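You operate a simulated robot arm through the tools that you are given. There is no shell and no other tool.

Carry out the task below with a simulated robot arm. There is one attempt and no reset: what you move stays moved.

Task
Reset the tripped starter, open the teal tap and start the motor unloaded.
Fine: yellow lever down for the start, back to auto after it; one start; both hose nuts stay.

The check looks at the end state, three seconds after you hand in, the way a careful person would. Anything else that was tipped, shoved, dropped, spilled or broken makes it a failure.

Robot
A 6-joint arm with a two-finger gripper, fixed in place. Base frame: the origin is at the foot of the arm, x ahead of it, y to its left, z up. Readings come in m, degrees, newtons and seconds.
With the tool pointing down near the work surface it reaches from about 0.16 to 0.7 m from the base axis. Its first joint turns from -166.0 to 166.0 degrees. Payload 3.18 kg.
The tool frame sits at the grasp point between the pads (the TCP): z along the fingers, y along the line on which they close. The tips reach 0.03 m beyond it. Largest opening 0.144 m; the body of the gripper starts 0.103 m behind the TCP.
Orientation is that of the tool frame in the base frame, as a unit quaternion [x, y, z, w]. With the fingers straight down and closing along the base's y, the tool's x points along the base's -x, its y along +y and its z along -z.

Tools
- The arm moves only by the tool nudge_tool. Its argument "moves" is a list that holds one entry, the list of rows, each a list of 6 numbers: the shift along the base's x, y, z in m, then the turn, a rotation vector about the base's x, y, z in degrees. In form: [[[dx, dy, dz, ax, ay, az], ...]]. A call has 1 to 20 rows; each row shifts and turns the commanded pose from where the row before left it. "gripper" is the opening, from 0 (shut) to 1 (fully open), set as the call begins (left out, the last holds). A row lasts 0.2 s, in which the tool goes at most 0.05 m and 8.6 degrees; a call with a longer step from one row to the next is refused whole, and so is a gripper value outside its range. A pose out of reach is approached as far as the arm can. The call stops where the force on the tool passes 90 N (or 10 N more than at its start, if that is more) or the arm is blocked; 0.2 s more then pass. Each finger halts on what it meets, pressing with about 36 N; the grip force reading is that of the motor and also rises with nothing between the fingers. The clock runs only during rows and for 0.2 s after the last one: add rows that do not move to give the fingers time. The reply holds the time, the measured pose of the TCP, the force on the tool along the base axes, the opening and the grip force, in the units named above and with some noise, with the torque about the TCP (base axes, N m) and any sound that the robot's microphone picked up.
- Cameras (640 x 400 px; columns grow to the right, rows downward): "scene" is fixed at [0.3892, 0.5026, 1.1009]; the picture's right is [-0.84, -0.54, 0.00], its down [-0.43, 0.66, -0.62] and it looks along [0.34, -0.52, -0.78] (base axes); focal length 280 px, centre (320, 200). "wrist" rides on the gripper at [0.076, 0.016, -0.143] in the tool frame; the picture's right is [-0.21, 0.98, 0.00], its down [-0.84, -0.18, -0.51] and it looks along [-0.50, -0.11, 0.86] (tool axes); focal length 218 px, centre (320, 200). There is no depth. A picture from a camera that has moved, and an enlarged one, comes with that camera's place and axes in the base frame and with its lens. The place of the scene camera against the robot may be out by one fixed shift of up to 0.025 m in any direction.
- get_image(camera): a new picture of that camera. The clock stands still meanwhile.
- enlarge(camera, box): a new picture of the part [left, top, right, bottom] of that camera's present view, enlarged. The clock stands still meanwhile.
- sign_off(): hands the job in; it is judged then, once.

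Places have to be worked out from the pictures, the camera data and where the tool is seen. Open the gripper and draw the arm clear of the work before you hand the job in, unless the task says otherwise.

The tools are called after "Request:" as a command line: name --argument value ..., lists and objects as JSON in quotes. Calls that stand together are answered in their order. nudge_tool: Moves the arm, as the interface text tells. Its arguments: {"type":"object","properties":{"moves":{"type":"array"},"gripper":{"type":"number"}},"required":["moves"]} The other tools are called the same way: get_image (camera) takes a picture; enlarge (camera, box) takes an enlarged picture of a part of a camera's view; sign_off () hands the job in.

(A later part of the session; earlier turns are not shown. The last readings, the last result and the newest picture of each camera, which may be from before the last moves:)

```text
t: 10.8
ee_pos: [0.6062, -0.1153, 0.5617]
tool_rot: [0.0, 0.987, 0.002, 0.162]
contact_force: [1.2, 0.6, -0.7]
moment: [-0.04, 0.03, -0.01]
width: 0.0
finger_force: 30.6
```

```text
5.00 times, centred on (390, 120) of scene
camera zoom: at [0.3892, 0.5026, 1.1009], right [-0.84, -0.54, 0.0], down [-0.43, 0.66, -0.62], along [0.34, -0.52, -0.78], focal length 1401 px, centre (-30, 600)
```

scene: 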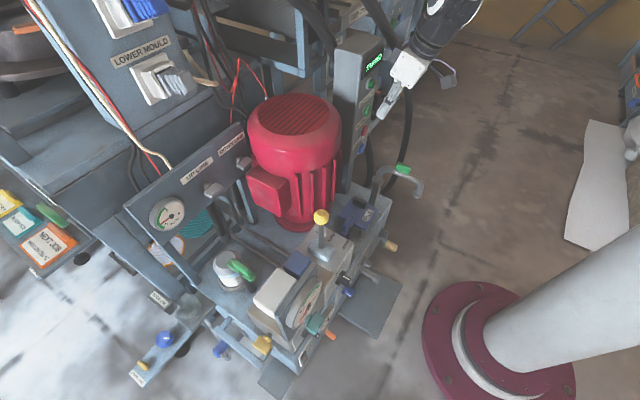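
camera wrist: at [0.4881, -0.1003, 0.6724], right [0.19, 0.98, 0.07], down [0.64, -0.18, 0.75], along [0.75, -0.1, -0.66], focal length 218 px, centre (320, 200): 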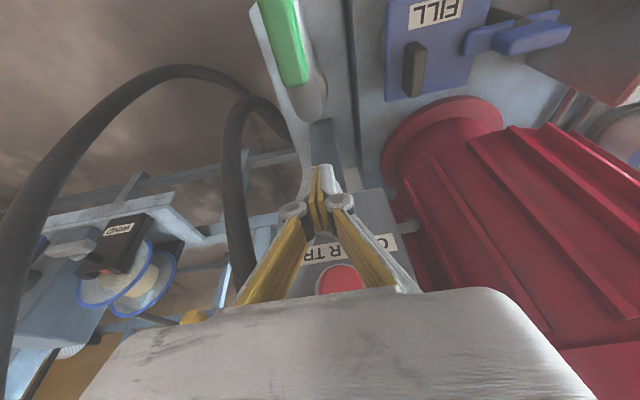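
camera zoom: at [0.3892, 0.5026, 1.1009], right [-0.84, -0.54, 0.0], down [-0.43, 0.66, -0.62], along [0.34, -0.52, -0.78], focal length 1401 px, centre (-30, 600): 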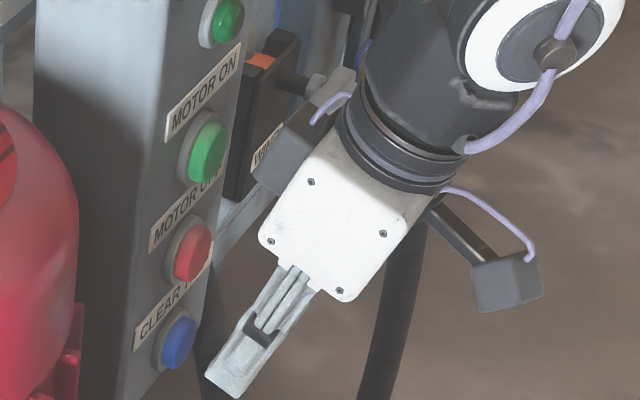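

The scene close-up shows a block on the front side of the gripper that would reach the green button as soon as the tip reaches blue. I'll tilt the tool further (to ~32°) so that everything but the fingertip stays well behind, then check again.

Request:
nudge_tool --moves '[[[-0.006, 0, 0.0, 0, -6.7, 0], [-0.006, 0, -0.004, 0, -6.7, 0]]]'

Request:
enlarge --camera "scene" --box '[340, 80, 440, 160]'

Request:
get_image --camera "wrist"

```text
t: 11.4
ee_pos: [0.6055, -0.1213, 0.5616]
tool_rot: [0.001, 0.962, 0.014, 0.273]
contact_force: [-0.3, 0.0, -0.1]
moment: [0.01, 0.02, 0.0]
width: 0.0001
finger_force: 30.5
out of reach, approached as far as the arm can: row 2
```

```text
5.00 times, centred on (390, 120) of scene
camera zoom: at [0.3892, 0.5026, 1.1009], right [-0.84, -0.54, 0.0], down [-0.43, 0.66, -0.62], along [0.34, -0.52, -0.78], focal length 1401 px, centre (-30, 600)
```

zoom: 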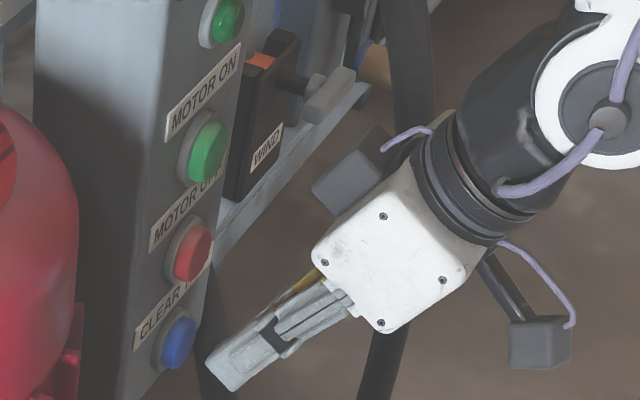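

```text
taken
camera wrist: at [0.4654, -0.1082, 0.642], right [0.17, 0.98, 0.14], down [0.45, -0.2, 0.87], along [0.88, -0.09, -0.48], focal length 218 px, centre (320, 200)
```

wrist: 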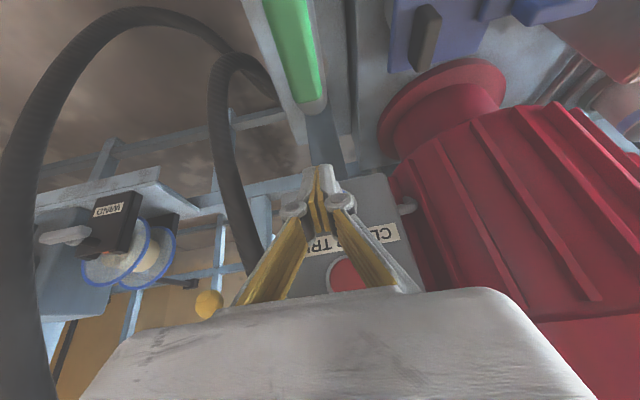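

The block is now well behind and the tip is level with blue. I'll ease forward in small steps, watching the force.

Request:
nudge_tool --moves '[[[0.006, 0.002, 0, 0, 0, 0], [0.006, 0.002, 0, 0, 0, 0]]]'

Request:
enlarge --camera "scene" --box '[340, 80, 440, 160]'

```text
t: 12.0
ee_pos: [0.6228, -0.1207, 0.5609]
tool_rot: [0.0, 0.962, 0.007, 0.274]
contact_force: [-5.8, -2.1, 3.0]
moment: [-0.04, 0.05, -0.06]
width: 0.006
finger_force: 30.2
out of reach, approached as far as the arm can: row 1
heard: click
```

```text
5.00 times, centred on (390, 120) of scene
camera zoom: at [0.3892, 0.5026, 1.1009], right [-0.84, -0.54, 0.0], down [-0.43, 0.66, -0.62], along [0.34, -0.52, -0.78], focal length 1401 px, centre (-30, 600)
```

zoom: 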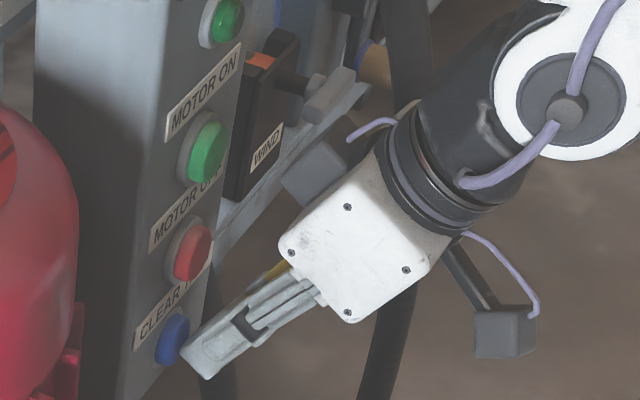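

A click was heard with light contact on the blue button. Let me check the display before backing off.

Request:
enlarge --camera "scene" --box '[320, 20, 440, 95]'

Request:
get_image --camera "wrist"

```text
5.33 times, centred on (380, 58) of scene
camera zoom: at [0.3892, 0.5026, 1.1009], right [-0.84, -0.54, 0.0], down [-0.43, 0.66, -0.62], along [0.34, -0.52, -0.78], focal length 1495 px, centre (0, 960)
```

zoom: 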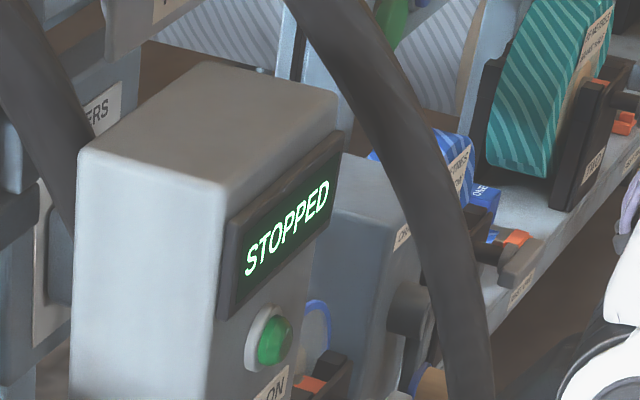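

```text
taken
camera wrist: at [0.4829, -0.1066, 0.6422], right [0.17, 0.98, 0.12], down [0.45, -0.19, 0.87], along [0.88, -0.1, -0.47], focal length 218 px, centre (320, 200)
```

wrist: 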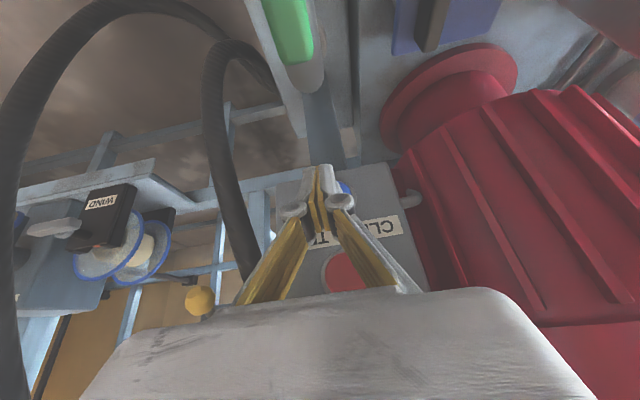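

The display now reads STOPPED, so the trip is cleared. I'll back off from the button and rise clear of the starter box.

Request:
nudge_tool --moves '[[[-0.008, 0, 0.002, 0, 1, 0], [-0.008, 0, 0.004, 0, 1, 0], [-0.006, 0, 0.03, 0, 1, 0], [-0.01, 0, 0.04, 0, 1, 0], [-0.01, 0, 0.04, 0, 1, 0], [-0.01, 0, 0.04, 0, 1, 0], [-0.01, 0, 0.04, 0, 1, 0], [-0.01, 0, 0.04, 0, 1, 0]]]'

Request:
get_image --camera "scene"

```text
t: 13.8
ee_pos: [0.5517, -0.1216, 0.7985]
tool_rot: [0.004, 0.978, 0.003, 0.209]
contact_force: [-0.3, 0.4, -0.4]
moment: [-0.05, -0.04, 0.01]
width: 0.0
finger_force: 30.8
```

```text
taken
```

scene: 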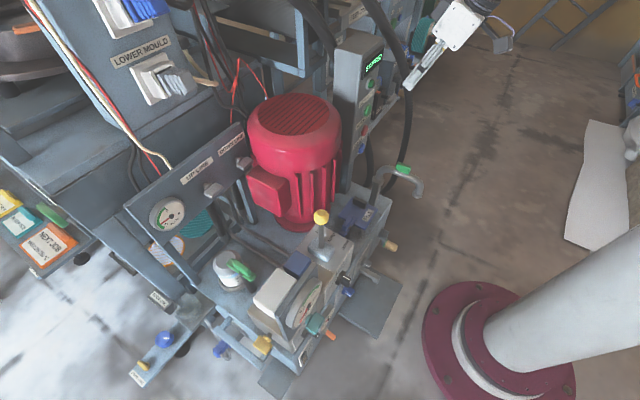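

Now I'll travel across at height to the tap side (y≈0.40), in front of the gauge plate.

Request:
nudge_tool --moves '[[[-0.01, 0.04, 0, 0, 0, 0], [-0.01, 0.04, 0, 0, 0, 0], [-0.01, 0.04, 0, 0, 0, 0], [-0.01, 0.04, 0, 0, 0, 0], [-0.01, 0.04, 0, 0, 0, 0], [-0.01, 0.04, 0, 0, 0, 0], [-0.01, 0.04, 0, 0, 0, 0], [-0.01, 0.04, 0, 0, 0, 0], [-0.01, 0.04, 0, 0, 0, 0], [-0.01, 0.04, 0, 0, 0, 0], [-0.01, 0.04, 0, 0, 0, 0], [-0.005, 0.04, 0, 0, 0, 0], [-0.005, 0.04, 0, 0, 0, 0]]]'

Request:
nudge_tool --moves '[[[0, 0, -0.03, 0, -2, 0], [0, 0, -0.03, 0, -2, 0], [0, 0, -0.03, 0, -2, 0], [0, 0, -0.03, 0, -2, 0], [0, 0, -0.03, 0, -1, 0]]]'

Request:
get_image --camera "wrist"

Request:
get_image --camera "scene"

```text
t: 16.6
ee_pos: [0.4488, 0.1072, 0.7961]
tool_rot: [-0.045, 0.98, 0.061, 0.182]
contact_force: [0.0, 0.6, 0.2]
moment: [-0.02, 0.02, -0.01]
width: 0.0
finger_force: 30.7
out of reach, approached as far as the arm can: row 3, 4, 5, 6, 7, 8, 9, 10, 11, 12, 13
```

```text
t: 17.8
ee_pos: [0.4998, 0.015, 0.698]
tool_rot: [-0.042, 0.963, 0.058, 0.262]
contact_force: [-0.5, 0.0, 0.7]
moment: [-0.01, 0.03, -0.02]
width: 0.0
finger_force: 31.0
out of reach, approached as far as the arm can: row 1, 2, 3, 4, 5
```

```text
taken
camera wrist: at [0.3631, 0.0086, 0.7818], right [0.07, 0.98, 0.19], down [0.49, -0.2, 0.85], along [0.87, 0.03, -0.49], focal length 218 px, centre (320, 200)
```

wrist: 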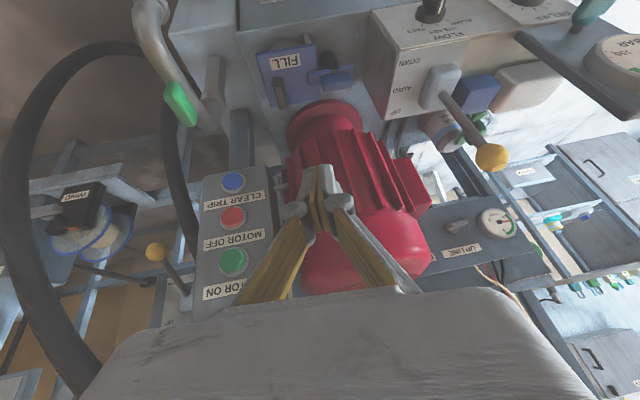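

```text
taken
```

scene: 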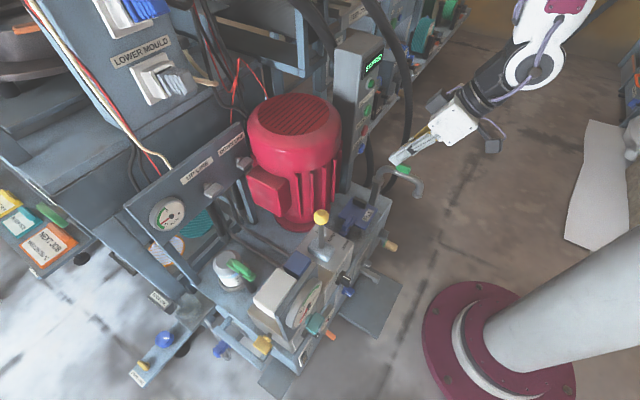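

The straight path came too close to the base radius, so the arm stopped short, harmlessly in free space. I'll go up, straighten the tool, and follow an arc at larger radius to the tap side.

Request:
nudge_tool --moves '[[[0.007, 0, 0.035, -1.9, 3.5, -1.97], [0.007, 0, 0.035, -1.9, 3.5, -1.97], [0.007, 0, 0.035, -1.9, 3.5, -1.97], [0.002, 0.037, 0, 0, 0, 0], [0.002, 0.037, 0, 0, 0, 0], [0.002, 0.037, 0, 0, 0, 0], [0.002, 0.037, 0, 0, 0, 0], [0.002, 0.037, 0, 0, 0, 0]]]'

```text
t: 19.6
ee_pos: [0.5151, 0.101, 0.7952]
tool_rot: [-0.004, 0.984, -0.016, 0.177]
contact_force: [0.2, -1.0, -0.3]
moment: [0.0, 0.03, 0.01]
width: 0.0
finger_force: 30.9
out of reach, approached as far as the arm can: row 1, 2, 3, 4, 5
```

The arm is back in its reachable range at (0.515, 0.101, 0.795). I'll continue the arc to the tap side.

Request:
nudge_tool --moves '[[[0.005, 0.033, 0, 0, 0, 0], [0.005, 0.033, 0, 0, 0, 0], [0.005, 0.033, 0, 0, 0, 0], [-0.008, 0.033, 0, 0, 0, 0], [-0.01, 0.033, 0, 0, 0, 0], [-0.01, 0.033, 0, 0, 0, 0], [-0.01, 0.033, 0, 0, 0, 0], [-0.01, 0.033, 0, 0, 0, 0], [-0.01, 0.033, 0, 0, 0, 0]]]'

Request:
get_image --camera "wrist"

```text
t: 21.6
ee_pos: [0.4707, 0.3981, 0.7954]
tool_rot: [-0.003, 0.984, -0.016, 0.178]
contact_force: [0.5, -0.7, 0.1]
moment: [0.01, -0.01, 0.0]
width: 0.0
finger_force: 31.2
```

```text
taken
camera wrist: at [0.3506, 0.4184, 0.9019], right [0.19, 0.98, 0.04], down [0.61, -0.15, 0.78], along [0.77, -0.13, -0.63], focal length 218 px, centre (320, 200)
```

wrist: 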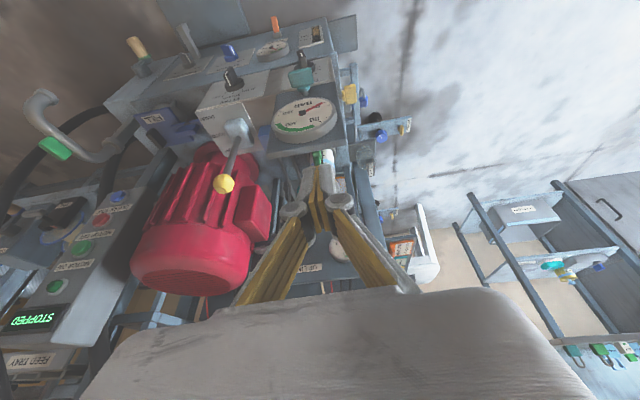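

I'm above the tap side now. I'll descend in front of the gauge at x≈0.45, tilting to about 33°, then take close views of the handle.

Request:
nudge_tool --moves '[[[-0.005, 0, -0.03, 0, -3.1, 0.4], [-0.005, 0, -0.03, 0, -3.1, 0.4], [-0.005, 0, -0.03, 0, -3.1, 0.4], [-0.005, 0, -0.03, 0, -3.1, 0.4]]]'

Request:
get_image --camera "wrist"

Request:
enlarge --camera "scene" --box '[260, 260, 380, 350]'

```text
t: 22.6
ee_pos: [0.4506, 0.3997, 0.6749]
tool_rot: [-0.016, 0.959, -0.013, 0.284]
contact_force: [-0.4, 0.0, 0.3]
moment: [0.01, -0.01, -0.01]
width: 0.0
finger_force: 29.8
```

```text
taken
camera wrist: at [0.3095, 0.4148, 0.7527], right [0.15, 0.99, 0.08], down [0.43, -0.14, 0.89], along [0.89, -0.1, -0.45], focal length 218 px, centre (320, 200)
```

wrist: 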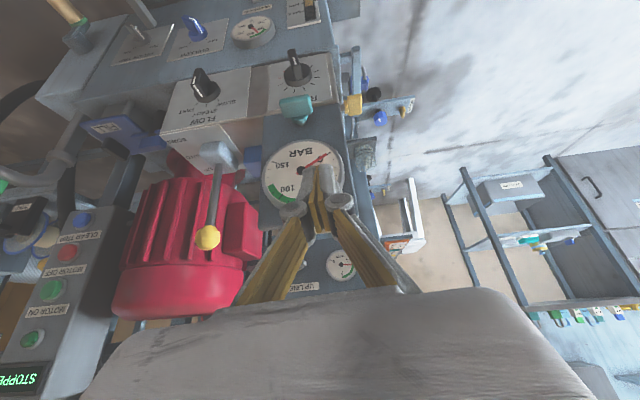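

```text
4.44 times, centred on (320, 305) of scene
camera zoom: at [0.3892, 0.5026, 1.1009], right [-0.84, -0.54, 0.0], down [-0.43, 0.66, -0.62], along [0.34, -0.52, -0.78], focal length 1246 px, centre (320, -267)
```

zoom: 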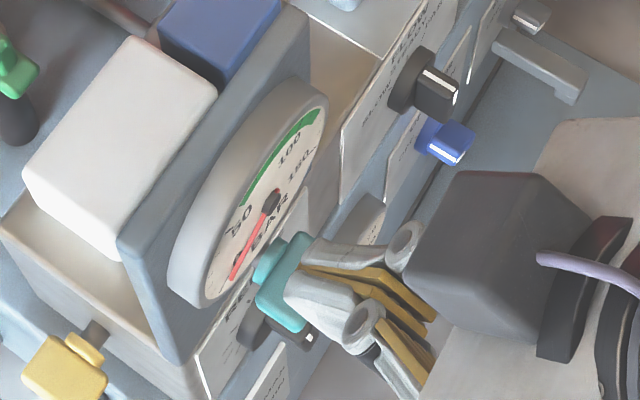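

The fingers are in front of the gauge and the handle is visible. I'll enlarge both views to pin down the handle and gauge rim.

Request:
enlarge --camera "wrist" --box '[250, 70, 346, 130]'

Request:
enlarge --camera "wrist" --box '[250, 130, 346, 220]'

Request:
enlarge --camera "scene" --box '[290, 290, 350, 340]'

```text
6.67 times, centred on (298, 100) of wrist
camera zoom: at [0.3095, 0.4148, 0.7527], right [0.15, 0.99, 0.08], down [0.43, -0.14, 0.89], along [0.89, -0.1, -0.45], focal length 1455 px, centre (467, 867)
```

zoom: 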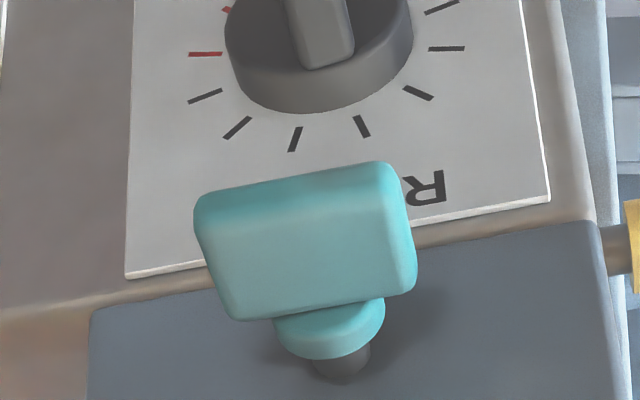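

```text
4.44 times, centred on (298, 175) of wrist
camera zoom: at [0.3095, 0.4148, 0.7527], right [0.15, 0.99, 0.08], down [0.43, -0.14, 0.89], along [0.89, -0.1, -0.45], focal length 970 px, centre (418, 311)
```

zoom: 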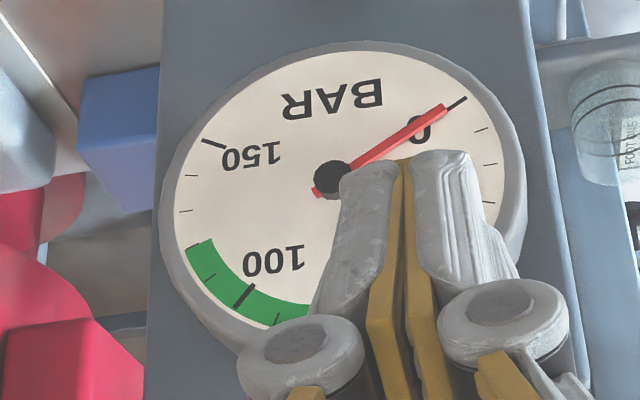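

```text
8.00 times, centred on (320, 315) of scene
camera zoom: at [0.3892, 0.5026, 1.1009], right [-0.84, -0.54, 0.0], down [-0.43, 0.66, -0.62], along [0.34, -0.52, -0.78], focal length 2242 px, centre (320, -720)
```

zoom: 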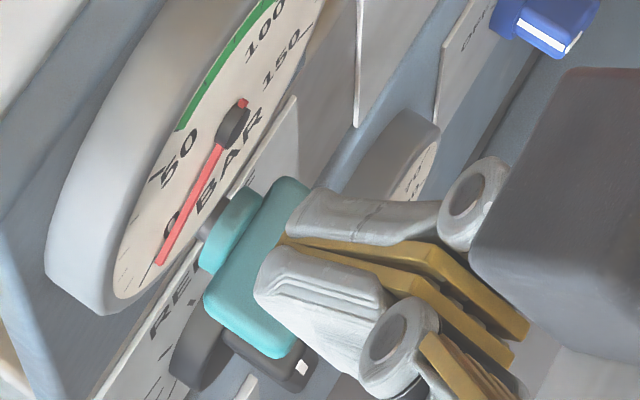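

Handle centre comes out at (0.500, 0.375, 0.52), ~37 mm long; the gauge rim's front is at x≈0.51 with its bottom at z≈0.568. I'll bring the closed fingertips just above the handle's +y end, under the gauge rim.

Request:
nudge_tool --moves '[[[0, -0.0005, -0.025, 0, 0, 0], [0, -0.0005, -0.025, 0, 0, 0], [0, -0.0005, -0.025, 0, 0, 0], [0.0118, -0.0008, -0.0117, 0, 0, 0], [0.0118, -0.0008, -0.0117, 0, 0, 0], [0.0118, -0.0008, -0.0117, 0, 0, 0]]]'

Request:
get_image --camera "wrist"

Request:
enlarge --camera "scene" --box '[280, 290, 360, 350]'

```text
t: 24.0
ee_pos: [0.4865, 0.394, 0.5635]
tool_rot: [-0.016, 0.959, -0.014, 0.282]
contact_force: [0.0, 0.2, 0.9]
moment: [-0.02, 0.05, 0.01]
width: 0.0
finger_force: 31.1
```

```text
taken
camera wrist: at [0.3458, 0.4103, 0.6418], right [0.15, 0.99, 0.08], down [0.44, -0.14, 0.89], along [0.89, -0.1, -0.45], focal length 218 px, centre (320, 200)
```

wrist: 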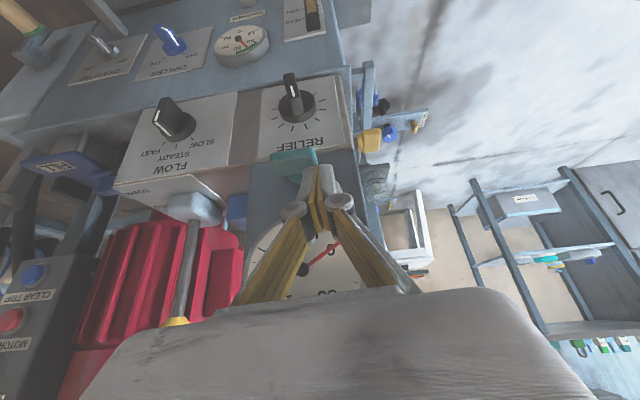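

```text
6.67 times, centred on (320, 320) of scene
camera zoom: at [0.3892, 0.5026, 1.1009], right [-0.84, -0.54, 0.0], down [-0.43, 0.66, -0.62], along [0.34, -0.52, -0.78], focal length 1868 px, centre (320, -600)
```

zoom: 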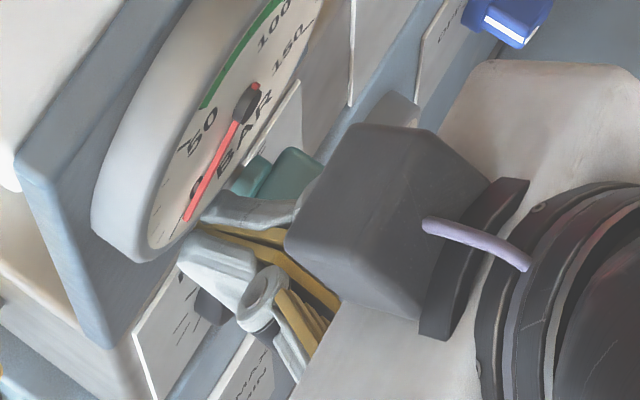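

The fingertips sit near the handle's +y end. A close wrist view to confirm the overlap before pushing.

Request:
enlarge --camera "wrist" --box '[260, 130, 372, 200]'

```text
5.71 times, centred on (316, 165) of wrist
camera zoom: at [0.3458, 0.4103, 0.6418], right [0.15, 0.99, 0.08], down [0.44, -0.14, 0.89], along [0.89, -0.1, -0.45], focal length 1247 px, centre (343, 400)
```

zoom: 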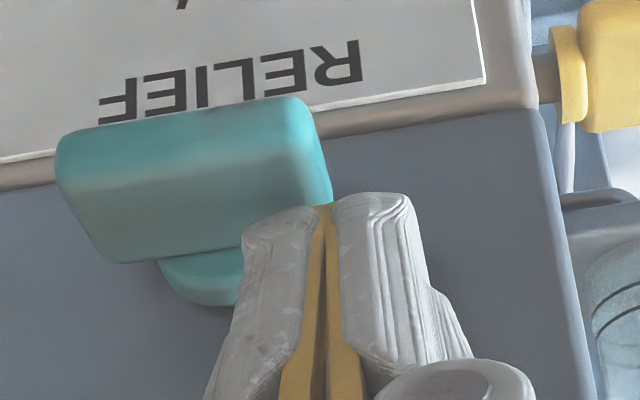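

The left fingertip overlaps the handle's +y end by about 1 cm. I'll press down gently in small steps and read the force.

Request:
nudge_tool --moves '[[[0, 0.002, -0.003, 0, 0, 0], [0, 0, -0.003, 0, 0, 0], [0, 0, -0.003, 0, 0, 0]]]'

Request:
enlarge --camera "wrist" --box '[260, 130, 372, 200]'

```text
t: 24.8
ee_pos: [0.4868, 0.3971, 0.5564]
tool_rot: [-0.016, 0.959, -0.013, 0.283]
contact_force: [-0.1, 2.1, 1.5]
moment: [0.07, -0.03, 0.01]
width: 0.0002
finger_force: 31.1
```

```text
5.71 times, centred on (316, 165) of wrist
camera zoom: at [0.346, 0.4125, 0.6338], right [0.15, 0.99, 0.08], down [0.43, -0.14, 0.89], along [0.89, -0.1, -0.45], focal length 1247 px, centre (343, 400)
```

zoom: 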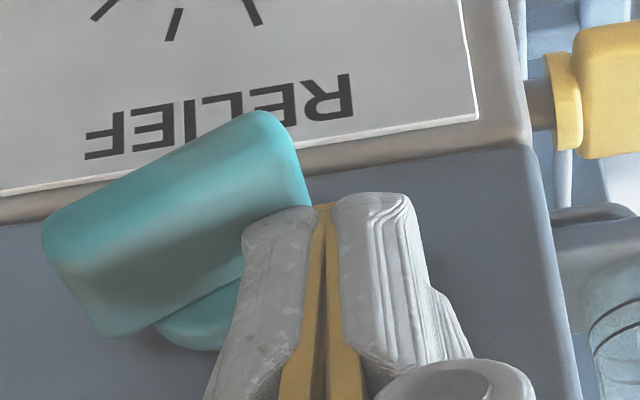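

The handle is turning freely this way (force only ~2 N). I'll continue the push down in small steps.

Request:
nudge_tool --moves '[[[0, 0, -0.003, 0, 0, 0], [0, 0, -0.003, 0, 0, 0], [0, 0, -0.003, 0, 0, 0], [0, 0, -0.003, 0, 0, 0]]]'

Request:
enlarge --camera "wrist" --box '[260, 130, 372, 200]'

```text
t: 25.8
ee_pos: [0.4875, 0.3972, 0.5435]
tool_rot: [-0.016, 0.958, -0.014, 0.284]
contact_force: [0.7, 0.6, 0.0]
moment: [0.01, 0.0, -0.02]
width: 0.0001
finger_force: 30.7
```

```text
5.71 times, centred on (316, 165) of wrist
camera zoom: at [0.3459, 0.4125, 0.6214], right [0.15, 0.99, 0.08], down [0.44, -0.14, 0.89], along [0.89, -0.1, -0.45], focal length 1247 px, centre (343, 400)
```

zoom: 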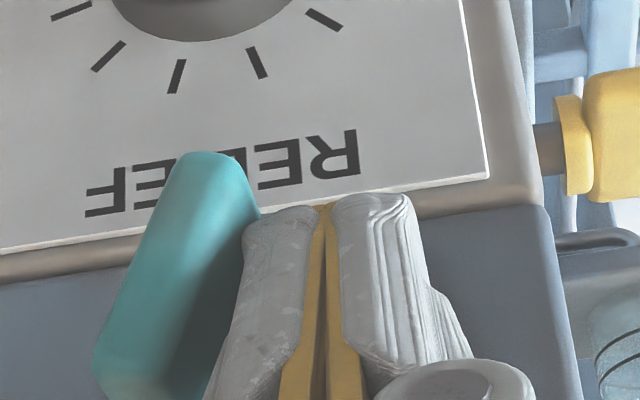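

The handle is at roughly 60–65°. I'll lower a bit beside its lower end and then push it toward −y to finish the quarter turn.

Request:
nudge_tool --moves '[[[0, 0.001, -0.004, 0, 0, 0], [0, 0, -0.004, 0, 0, 0], [0, -0.002, -0.001, 0, 0, 0], [0, -0.002, 0, 0, 0, 0], [0, -0.002, 0, 0, 0, 0]]]'

Request:
enlarge --camera "wrist" --box '[260, 130, 372, 200]'

```text
t: 27.0
ee_pos: [0.487, 0.3968, 0.5362]
tool_rot: [-0.018, 0.959, -0.01, 0.283]
contact_force: [1.4, 36.5, -14.8]
moment: [0.56, 0.16, 0.49]
width: 0.0
finger_force: 30.9
```

```text
5.71 times, centred on (316, 165) of wrist
camera zoom: at [0.3457, 0.4109, 0.6134], right [0.15, 0.99, 0.08], down [0.44, -0.14, 0.89], along [0.89, -0.09, -0.45], focal length 1247 px, centre (343, 400)
```

zoom: 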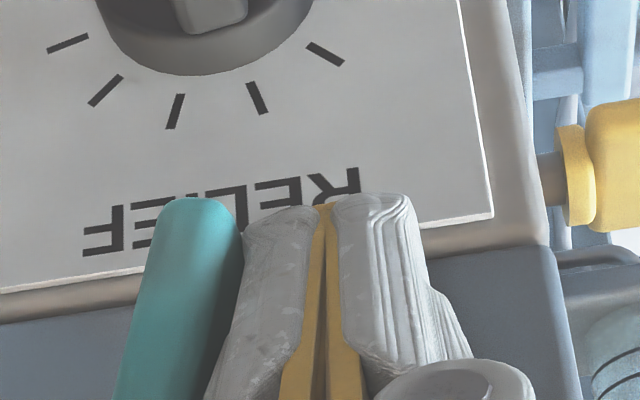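

Side force jumped to ~36 N with the handle at about 75–80°; the fingertip may be rubbing on the hub behind the handle. I'll release, back off in x by 1 cm, and push again only on the handle.

Request:
nudge_tool --moves '[[[0, 0.008, 0, 0, 0, 0], [-0.01, 0.0, 0, 0, 0, 0], [0, 0, -0.004, 0, 0, 0]]]'

Request:
enlarge --camera "wrist" --box '[260, 120, 372, 190]'

Request:
enlarge --camera "scene" --box '[280, 290, 360, 350]'

```text
t: 27.8
ee_pos: [0.4768, 0.3986, 0.5305]
tool_rot: [-0.016, 0.959, -0.014, 0.283]
contact_force: [0.0, 0.0, 0.4]
moment: [0.01, 0.02, 0.01]
width: 0.0002
finger_force: 31.3
```

```text
5.71 times, centred on (316, 155) of wrist
camera zoom: at [0.336, 0.4145, 0.6083], right [0.15, 0.98, 0.08], down [0.44, -0.14, 0.89], along [0.89, -0.1, -0.45], focal length 1247 px, centre (343, 457)
```

zoom: 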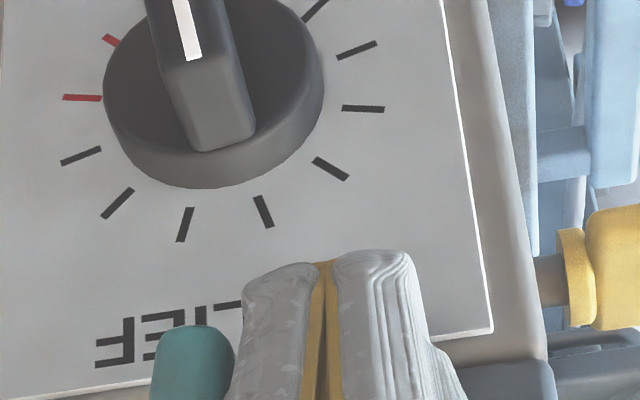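

```text
6.67 times, centred on (320, 320) of scene
camera zoom: at [0.3892, 0.5026, 1.1009], right [-0.84, -0.54, 0.0], down [-0.43, 0.66, -0.62], along [0.34, -0.52, -0.78], focal length 1868 px, centre (320, -600)
```

zoom: 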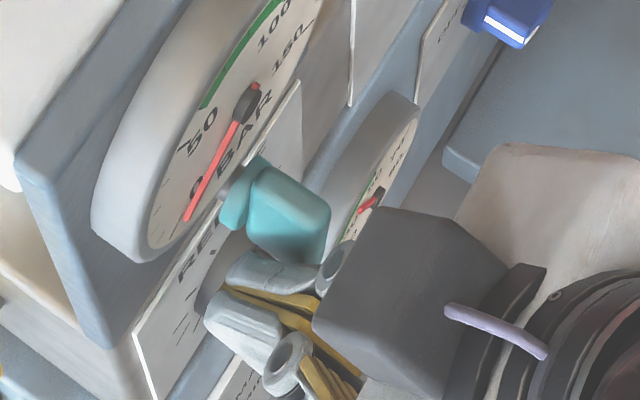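

Contact is released. Now I'll push toward −y again with the tip clear of the hub.

Request:
nudge_tool --moves '[[[0, -0.002, 0, 0, 0, 0], [0, -0.002, 0, 0, 0, 0], [0, -0.002, 0, 0, 0, 0]]]'

Request:
enlarge --camera "wrist" --box '[260, 140, 372, 210]'

```text
t: 28.6
ee_pos: [0.4773, 0.3963, 0.532]
tool_rot: [-0.017, 0.959, -0.013, 0.283]
contact_force: [-0.4, 12.0, -3.9]
moment: [0.15, -0.01, 0.08]
width: 0.0
finger_force: 31.1
```

```text
5.71 times, centred on (316, 175) of wrist
camera zoom: at [0.3358, 0.4104, 0.6091], right [0.15, 0.99, 0.08], down [0.44, -0.14, 0.89], along [0.89, -0.1, -0.45], focal length 1247 px, centre (343, 343)
```

zoom: 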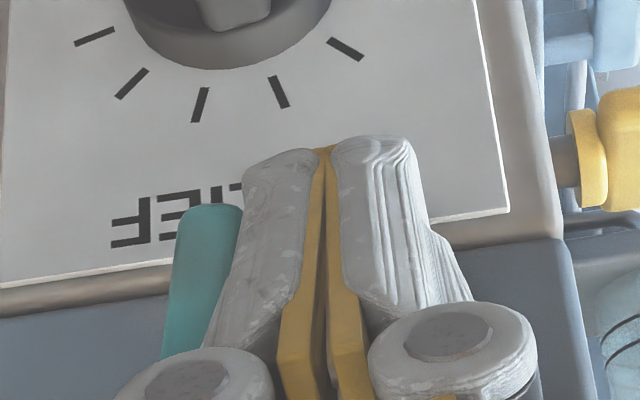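

The handle resists with a firm stop now. I'll release and draw back a bit to check the handle's angle.

Request:
nudge_tool --moves '[[[0, 0.01, 0, 0, 0, 0], [-0.02, 0.01, 0.0, 0, 0, 0], [-0.02, 0.01, 0.02, 0, 0, 0], [0.0, 0.0, 0.03, 0, 0, 0]]]'

Request:
get_image --camera "wrist"

Request:
enlarge --camera "scene" --box '[280, 290, 360, 350]'

```text
t: 29.6
ee_pos: [0.4367, 0.4243, 0.5813]
tool_rot: [-0.015, 0.959, -0.014, 0.284]
contact_force: [0.2, 0.4, -0.2]
moment: [-0.05, 0.01, 0.02]
width: 0.0
finger_force: 30.5
```

```text
taken
camera wrist: at [0.2951, 0.4389, 0.6585], right [0.15, 0.99, 0.08], down [0.44, -0.14, 0.89], along [0.89, -0.1, -0.45], focal length 218 px, centre (320, 200)
```

wrist: 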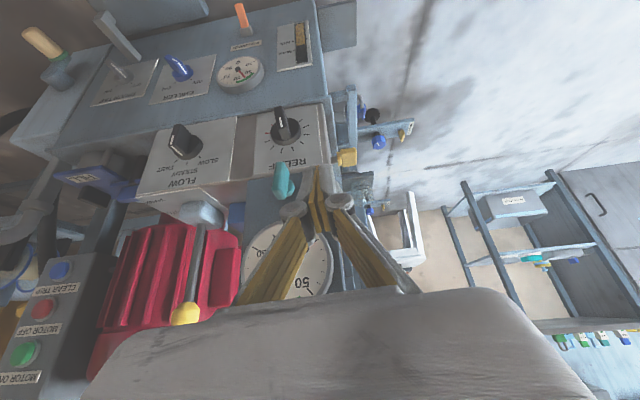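

```text
6.67 times, centred on (320, 320) of scene
camera zoom: at [0.3892, 0.5026, 1.1009], right [-0.84, -0.54, 0.0], down [-0.43, 0.66, -0.62], along [0.34, -0.52, -0.78], focal length 1868 px, centre (320, -600)
```

zoom: 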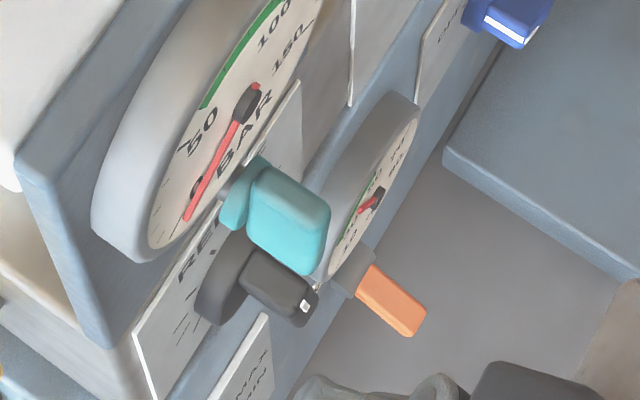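

Request:
enlarge --camera "wrist" --box '[240, 140, 336, 200]'

Request:
enlarge --camera "scene" --box '[300, 305, 340, 335]'

```text
6.67 times, centred on (288, 170) of wrist
camera zoom: at [0.2951, 0.4389, 0.6585], right [0.15, 0.99, 0.08], down [0.44, -0.14, 0.89], along [0.89, -0.1, -0.45], focal length 1455 px, centre (533, 400)
```

zoom: 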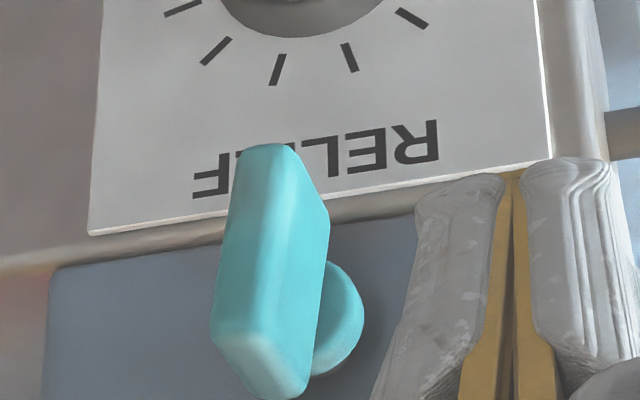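

```text
13.33 times, centred on (320, 320) of scene
camera zoom: at [0.3892, 0.5026, 1.1009], right [-0.84, -0.54, 0.0], down [-0.43, 0.66, -0.62], along [0.34, -0.52, -0.78], focal length 3737 px, centre (320, -1400)
```

zoom: 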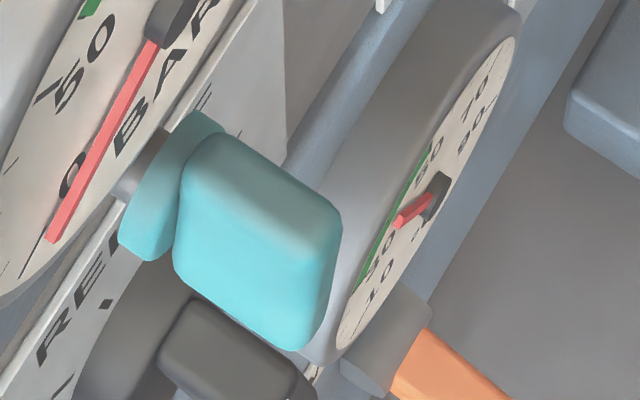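

The handle is now within about 6° of vertical, with its upper end leaning slightly to −y. To square it up, I'll move in front, open the gripper a little and squeeze the handle between the fingers along y, which pushes both ends in the opening direction.

Request:
nudge_tool --moves '[[[0, -0.025, -0.01, 0.3, 0, 0.8], [0, -0.0243, -0.01, 0.3, 0, 0.8], [0, 0, -0.01, 0, 0, 0], [0, 0, 0, 0, 0, 0]]]' --gripper 0.42

Request:
get_image --camera "wrist"

```text
t: 30.6
ee_pos: [0.4362, 0.3756, 0.5517]
tool_rot: [-0.027, 0.959, -0.005, 0.283]
contact_force: [1.3, 0.3, -0.2]
moment: [0.0, 0.01, 0.0]
width: 0.0606
finger_force: 0.1
```

```text
taken
camera wrist: at [0.2954, 0.3851, 0.6289], right [0.13, 0.99, 0.09], down [0.44, -0.14, 0.89], along [0.89, -0.07, -0.45], focal length 218 px, centre (320, 200)
```

wrist: 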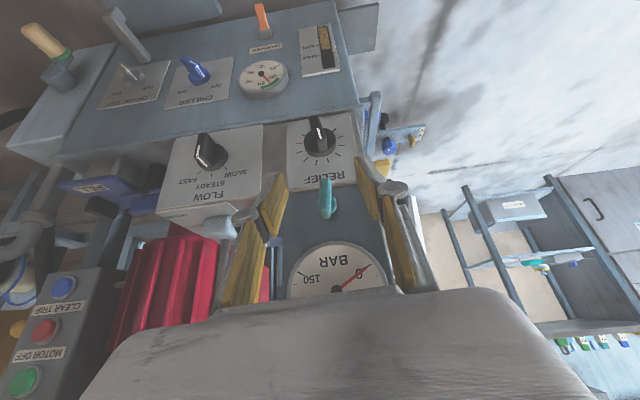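

The handle stands between the open fingers. I'll enlarge to check its angle from straight ahead and centring.

Request:
enlarge --camera "wrist" --box '[270, 160, 382, 230]'

```text
5.71 times, centred on (326, 195) of wrist
camera zoom: at [0.2954, 0.3851, 0.6289], right [0.13, 0.99, 0.09], down [0.44, -0.14, 0.89], along [0.89, -0.07, -0.45], focal length 1247 px, centre (286, 229)
```

zoom: 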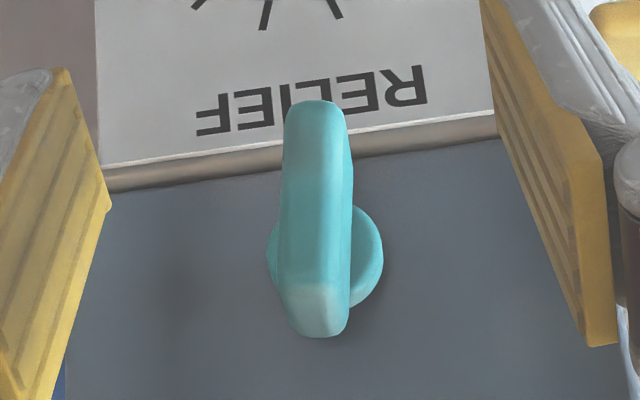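

The handle leans about 5–6° from vertical, hub centred at y≈0.375. I'll move the open fingers in around it, tips short of the hub, then squeeze.

Request:
nudge_tool --moves '[[[0.014, 0, -0.007, 0.47, 0, -0.93], [0.014, 0, -0.007, 0.47, 0, -0.93], [0.014, -0.0005, -0.007, 0.47, 0, -0.93]]]'

Request:
enlarge --camera "wrist" --box '[260, 140, 388, 220]'

Request:
enlarge --camera "scene" --box '[280, 290, 360, 350]'

```text
t: 31.4
ee_pos: [0.4799, 0.3719, 0.5316]
tool_rot: [-0.001, 0.959, 0.0, 0.283]
contact_force: [0.2, -0.4, 0.0]
moment: [0.0, 0.02, 0.0]
width: 0.0606
finger_force: 0.2
```

```text
5.00 times, centred on (324, 180) of wrist
camera zoom: at [0.3382, 0.3894, 0.6086], right [0.17, 0.98, 0.11], down [0.43, -0.18, 0.88], along [0.89, -0.1, -0.45], focal length 1091 px, centre (300, 300)
```

zoom: 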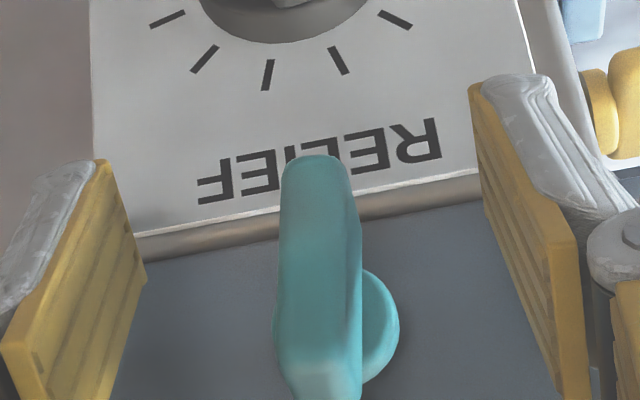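

```text
6.67 times, centred on (320, 320) of scene
camera zoom: at [0.3892, 0.5026, 1.1009], right [-0.84, -0.54, 0.0], down [-0.43, 0.66, -0.62], along [0.34, -0.52, -0.78], focal length 1868 px, centre (320, -600)
```

zoom: 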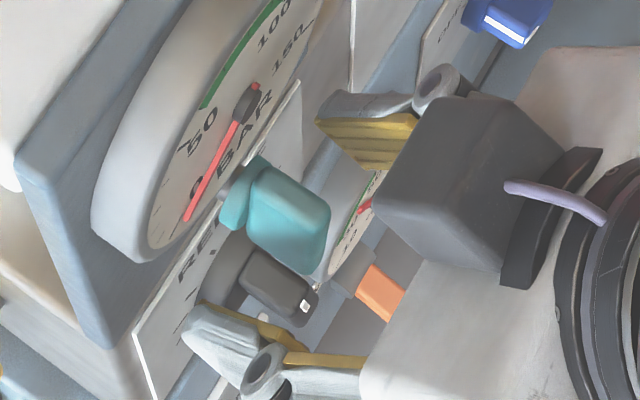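

Tool is squared and the handle is between the fingers, 3 mm off-centre. I'll centre and squeeze.

Request:
nudge_tool --moves '[[[0, 0.003, -0.002, 0, 0, 0], [0, 0, 0, 0, 0, 0]]]' --gripper 0.25

Request:
nudge_tool --moves '[[[0, 0, 0, 0, 0, 0], [0, 0, 0, 0, 0, 0], [0, 0, 0, 0, 0, 0]]]' --gripper 0.0

Request:
enlarge --camera "wrist" --box '[260, 140, 388, 220]'

```text
t: 32.0
ee_pos: [0.4799, 0.3773, 0.5296]
tool_rot: [-0.001, 0.959, 0.0, 0.284]
contact_force: [0.3, 0.1, 0.1]
moment: [0.0, 0.01, 0.03]
width: 0.0361
finger_force: 0.0
```

```text
t: 32.8
ee_pos: [0.4802, 0.3761, 0.529]
tool_rot: [0.001, 0.959, -0.002, 0.283]
contact_force: [3.1, -17.9, 6.9]
moment: [-0.1, -0.27, -0.48]
width: 0.0107
finger_force: 41.3
```

```text
5.00 times, centred on (324, 180) of wrist
camera zoom: at [0.3387, 0.3916, 0.6066], right [0.18, 0.98, 0.11], down [0.43, -0.18, 0.88], along [0.89, -0.11, -0.45], focal length 1091 px, centre (300, 300)
```

zoom: 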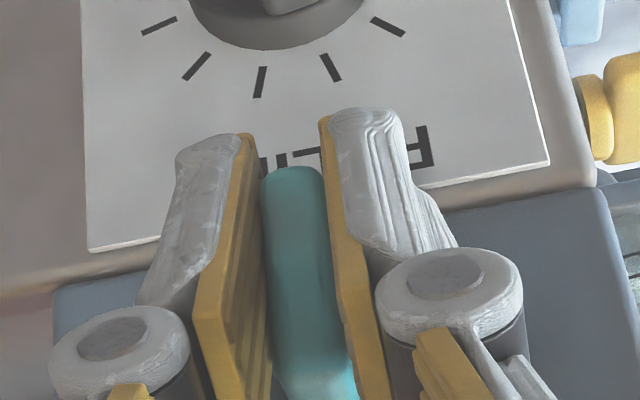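

The fingers closed flush on the 10.7 mm handle. I'll relieve the small side load, then open and check that the handle stays vertical.

Request:
nudge_tool --moves '[[[0, -0.002, 0, 0, 0, 0], [0, 0, 0, 0, 0, 0]]]'

Request:
nudge_tool --moves '[[[0, 0, 0, 0, 0, 0], [0, 0, 0, 0, 0, 0], [0, 0, 0, 0, 0, 0]]]' --gripper 0.42

Request:
enlarge --camera "wrist" --box '[260, 140, 388, 220]'

```text
t: 33.4
ee_pos: [0.4799, 0.3761, 0.529]
tool_rot: [0.0, 0.959, 0.001, 0.284]
contact_force: [11.5, -7.3, -5.2]
moment: [0.01, -0.25, -0.31]
width: 0.011
finger_force: 41.2
```

```text
t: 34.2
ee_pos: [0.4781, 0.3742, 0.5291]
tool_rot: [-0.001, 0.959, 0.0, 0.284]
contact_force: [-0.4, -1.0, -0.5]
moment: [0.0, 0.0, 0.03]
width: 0.0604
finger_force: 0.1
```

```text
5.00 times, centred on (324, 180) of wrist
camera zoom: at [0.3381, 0.3909, 0.6067], right [0.17, 0.98, 0.11], down [0.43, -0.18, 0.88], along [0.89, -0.1, -0.45], focal length 1091 px, centre (300, 300)
```

zoom: 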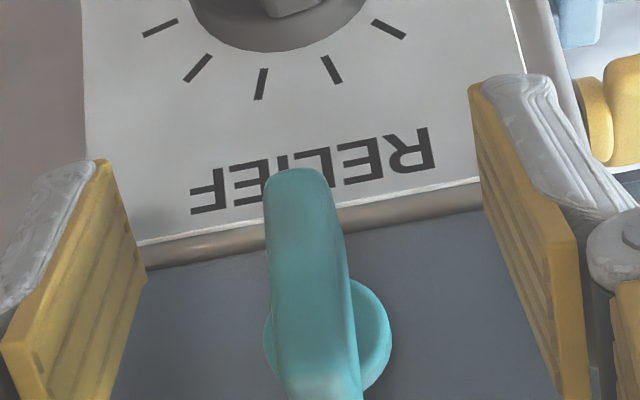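

The handle is now exactly vertical along the gauge line – the teal tap is open. I'll back straight out, then rise clear of the gauge.

Request:
nudge_tool --moves '[[[-0.02, 0, 0, 0, 0, 0], [-0.025, 0, 0.005, 0, 0, 0], [0, 0, 0.035, 0, 2, 0], [0, 0, 0.035, 0, 2, 0], [0, 0, 0.035, 0, 2, 0], [0, 0, 0.035, 0, 2, 0], [0, 0, 0.035, 0, 2, 0], [0.01, 0, 0.035, 0, 2, 0], [0.01, 0, 0.03, 0, 1, 0]]]'

Request:
get_image --camera "scene"

```text
t: 36.2
ee_pos: [0.4539, 0.3743, 0.7747]
tool_rot: [-0.001, 0.985, 0.001, 0.172]
contact_force: [-0.5, 0.2, 1.3]
moment: [0.01, -0.01, -0.01]
width: 0.0607
finger_force: 0.0
```

```text
taken
```

scene: 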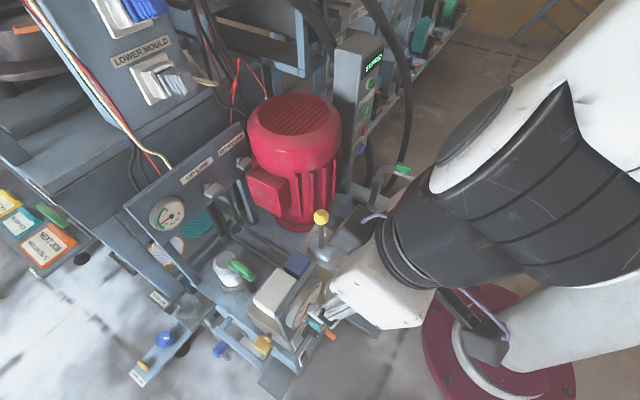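

The arm is clear of the gauge. I'll move above the yellow ball and look.

Request:
nudge_tool --moves '[[[0.0242, -0.0299, -0.003, 0, 0, 0], [0.0242, -0.0299, -0.003, 0, 0, 0], [0.0242, -0.0299, -0.003, 0, 0, 0], [0.0242, -0.0299, -0.003, 0, 0, 0], [0.0242, -0.0299, -0.003, 0, 0, 0]]]'

Request:
get_image --camera "wrist"

Request:
get_image --camera "scene"

```text
t: 37.4
ee_pos: [0.5736, 0.226, 0.7593]
tool_rot: [-0.002, 0.985, 0.0, 0.173]
contact_force: [0.0, 0.0, 0.0]
moment: [-0.01, -0.01, -0.02]
width: 0.0606
finger_force: 0.0
```

```text
taken
camera wrist: at [0.455, 0.2421, 0.8662], right [0.19, 0.98, 0.07], down [0.62, -0.18, 0.76], along [0.76, -0.1, -0.64], focal length 218 px, centre (320, 200)
```

wrist: 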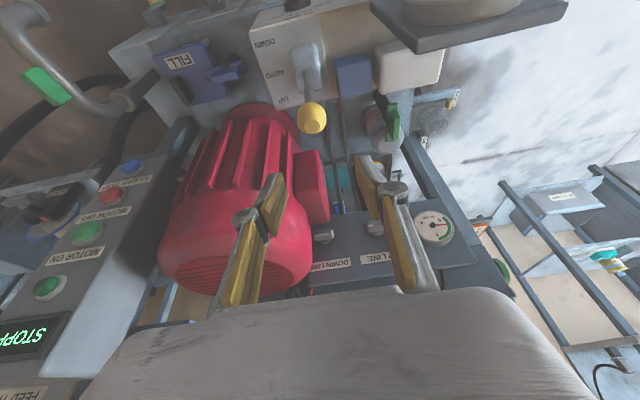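

```text
taken
```

scene: 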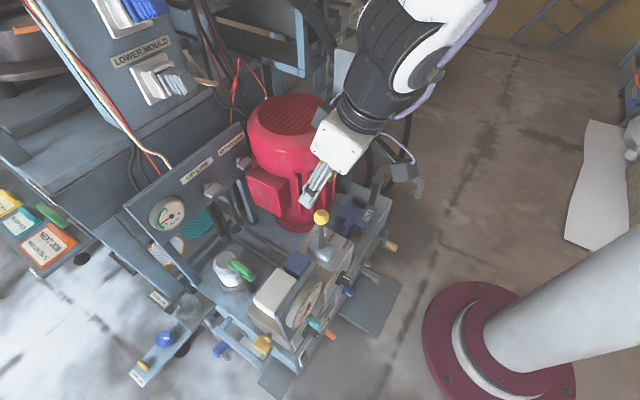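

The ball measures at (0.581, 0.2255, 0.641) and nothing is close around it. I'll lower the open fingers around it.

Request:
nudge_tool --moves '[[[0.001, 0, -0.03, 0, 0, 0], [0.002, 0, -0.03, 0, 0, 0], [0.002, 0, -0.03, 0, 0, 0], [0.002, 0, -0.028, 0, 0, 0]]]'

Request:
get_image --camera "wrist"

Request:
enlarge --camera "scene" --box '[260, 170, 380, 260]'

```text
t: 38.4
ee_pos: [0.5812, 0.2265, 0.6406]
tool_rot: [0.0, 0.985, 0.001, 0.174]
contact_force: [-0.2, 0.4, -0.2]
moment: [-0.01, 0.04, -0.01]
width: 0.0606
finger_force: 0.1
```

```text
taken
camera wrist: at [0.4619, 0.2417, 0.7481], right [0.19, 0.98, 0.07], down [0.62, -0.18, 0.76], along [0.76, -0.1, -0.64], focal length 218 px, centre (320, 200)
```

wrist: 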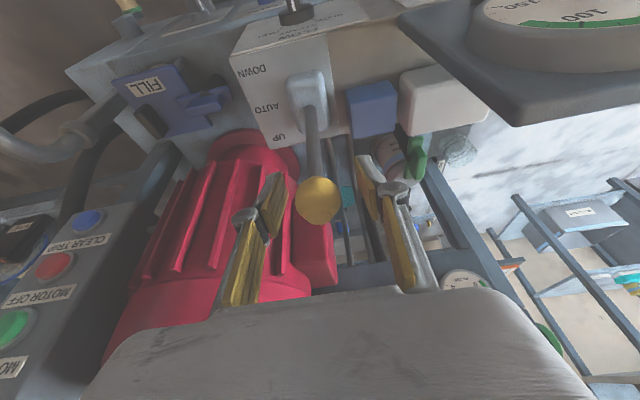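

```text
4.44 times, centred on (320, 215) of scene
camera zoom: at [0.3892, 0.5026, 1.1009], right [-0.84, -0.54, 0.0], down [-0.43, 0.66, -0.62], along [0.34, -0.52, -0.78], focal length 1246 px, centre (320, 133)
```

zoom: 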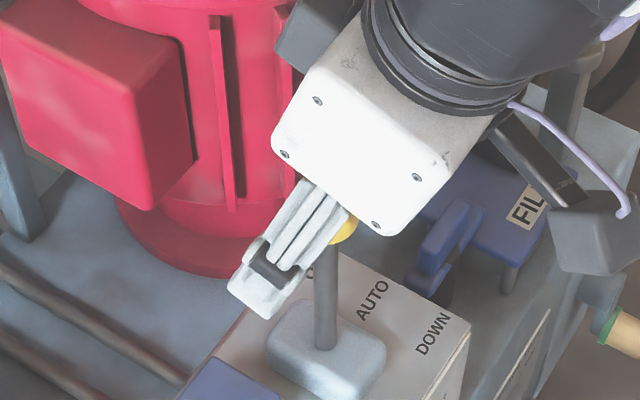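

The ball sits right between the fingers at the tool centre; the lever stands at AUTO. I'll close on it.

Request:
nudge_tool --moves '[[[0, -0.001, 0, 0, 0, 0], [0, 0, 0, 0, 0, 0], [0, 0, 0, 0, 0, 0]]]' --gripper 0.0

```text
t: 39.2
ee_pos: [0.581, 0.2238, 0.6409]
tool_rot: [-0.001, 0.985, 0.0, 0.173]
contact_force: [4.1, 2.4, -6.0]
moment: [0.04, -0.41, -0.1]
width: 0.0282
finger_force: 45.4
```

Gripped (28 mm). I'll draw the lever toward DOWN (−x) along an arc in small steps, watching force and sounds.

Request:
nudge_tool --moves '[[[-0.005, 0, -0.0001, 0, 0, 0], [-0.005, 0, -0.0003, 0, 0, 0], [-0.005, 0, -0.0005, 0, 0, 0], [-0.005, 0, -0.0006, 0, 0, 0]]]'

```text
t: 40.2
ee_pos: [0.5627, 0.2243, 0.6415]
tool_rot: [-0.002, 0.985, 0.001, 0.174]
contact_force: [11.6, 8.4, 1.9]
moment: [-0.09, -1.15, -0.13]
width: 0.0282
finger_force: 45.2
```

The lever is moving with ~12 N resistance and no click yet. Continuing.

Request:
nudge_tool --moves '[[[-0.005, 0.001, -0.0008, 0, 0, 0], [-0.005, 0, -0.001, 0, 0, 0], [-0.005, 0, -0.0011, 0, 0, 0], [-0.005, 0, -0.0012, 0, 0, 0]]]'

Request:
enlarge --camera "scene" --box '[260, 170, 380, 260]'

```text
t: 41.2
ee_pos: [0.542, 0.2247, 0.6356]
tool_rot: [-0.001, 0.985, 0.001, 0.173]
contact_force: [9.9, 3.6, 0.0]
moment: [0.04, -1.08, -0.07]
width: 0.0284
finger_force: 44.9
```

```text
4.44 times, centred on (320, 215) of scene
camera zoom: at [0.3892, 0.5026, 1.1009], right [-0.84, -0.54, 0.0], down [-0.43, 0.66, -0.62], along [0.34, -0.52, -0.78], focal length 1246 px, centre (320, 133)
```

zoom: 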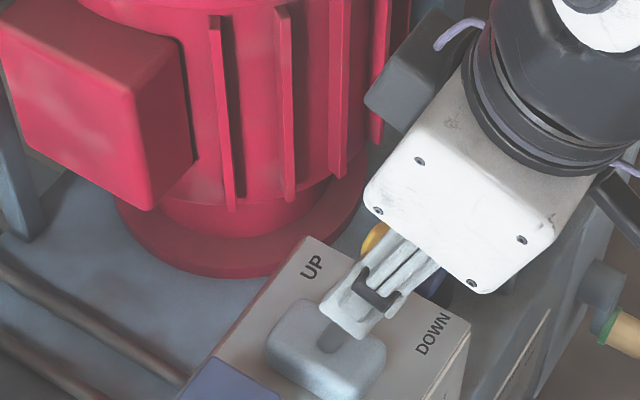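

The lever leans toward DOWN now (about 15°) with steady resistance. Continuing until a stop or click.

Request:
nudge_tool --moves '[[[-0.005, 0, -0.0014, 0, 0, 0], [-0.005, 0, -0.0016, 0, 0, 0], [-0.005, 0, -0.0018, 0, 0, 0]]]'

```text
t: 42.0
ee_pos: [0.5276, 0.224, 0.6298]
tool_rot: [0.0, 0.985, 0.0, 0.174]
contact_force: [12.8, 1.4, -5.3]
moment: [-0.01, -1.09, 0.03]
width: 0.0284
finger_force: 45.2
```

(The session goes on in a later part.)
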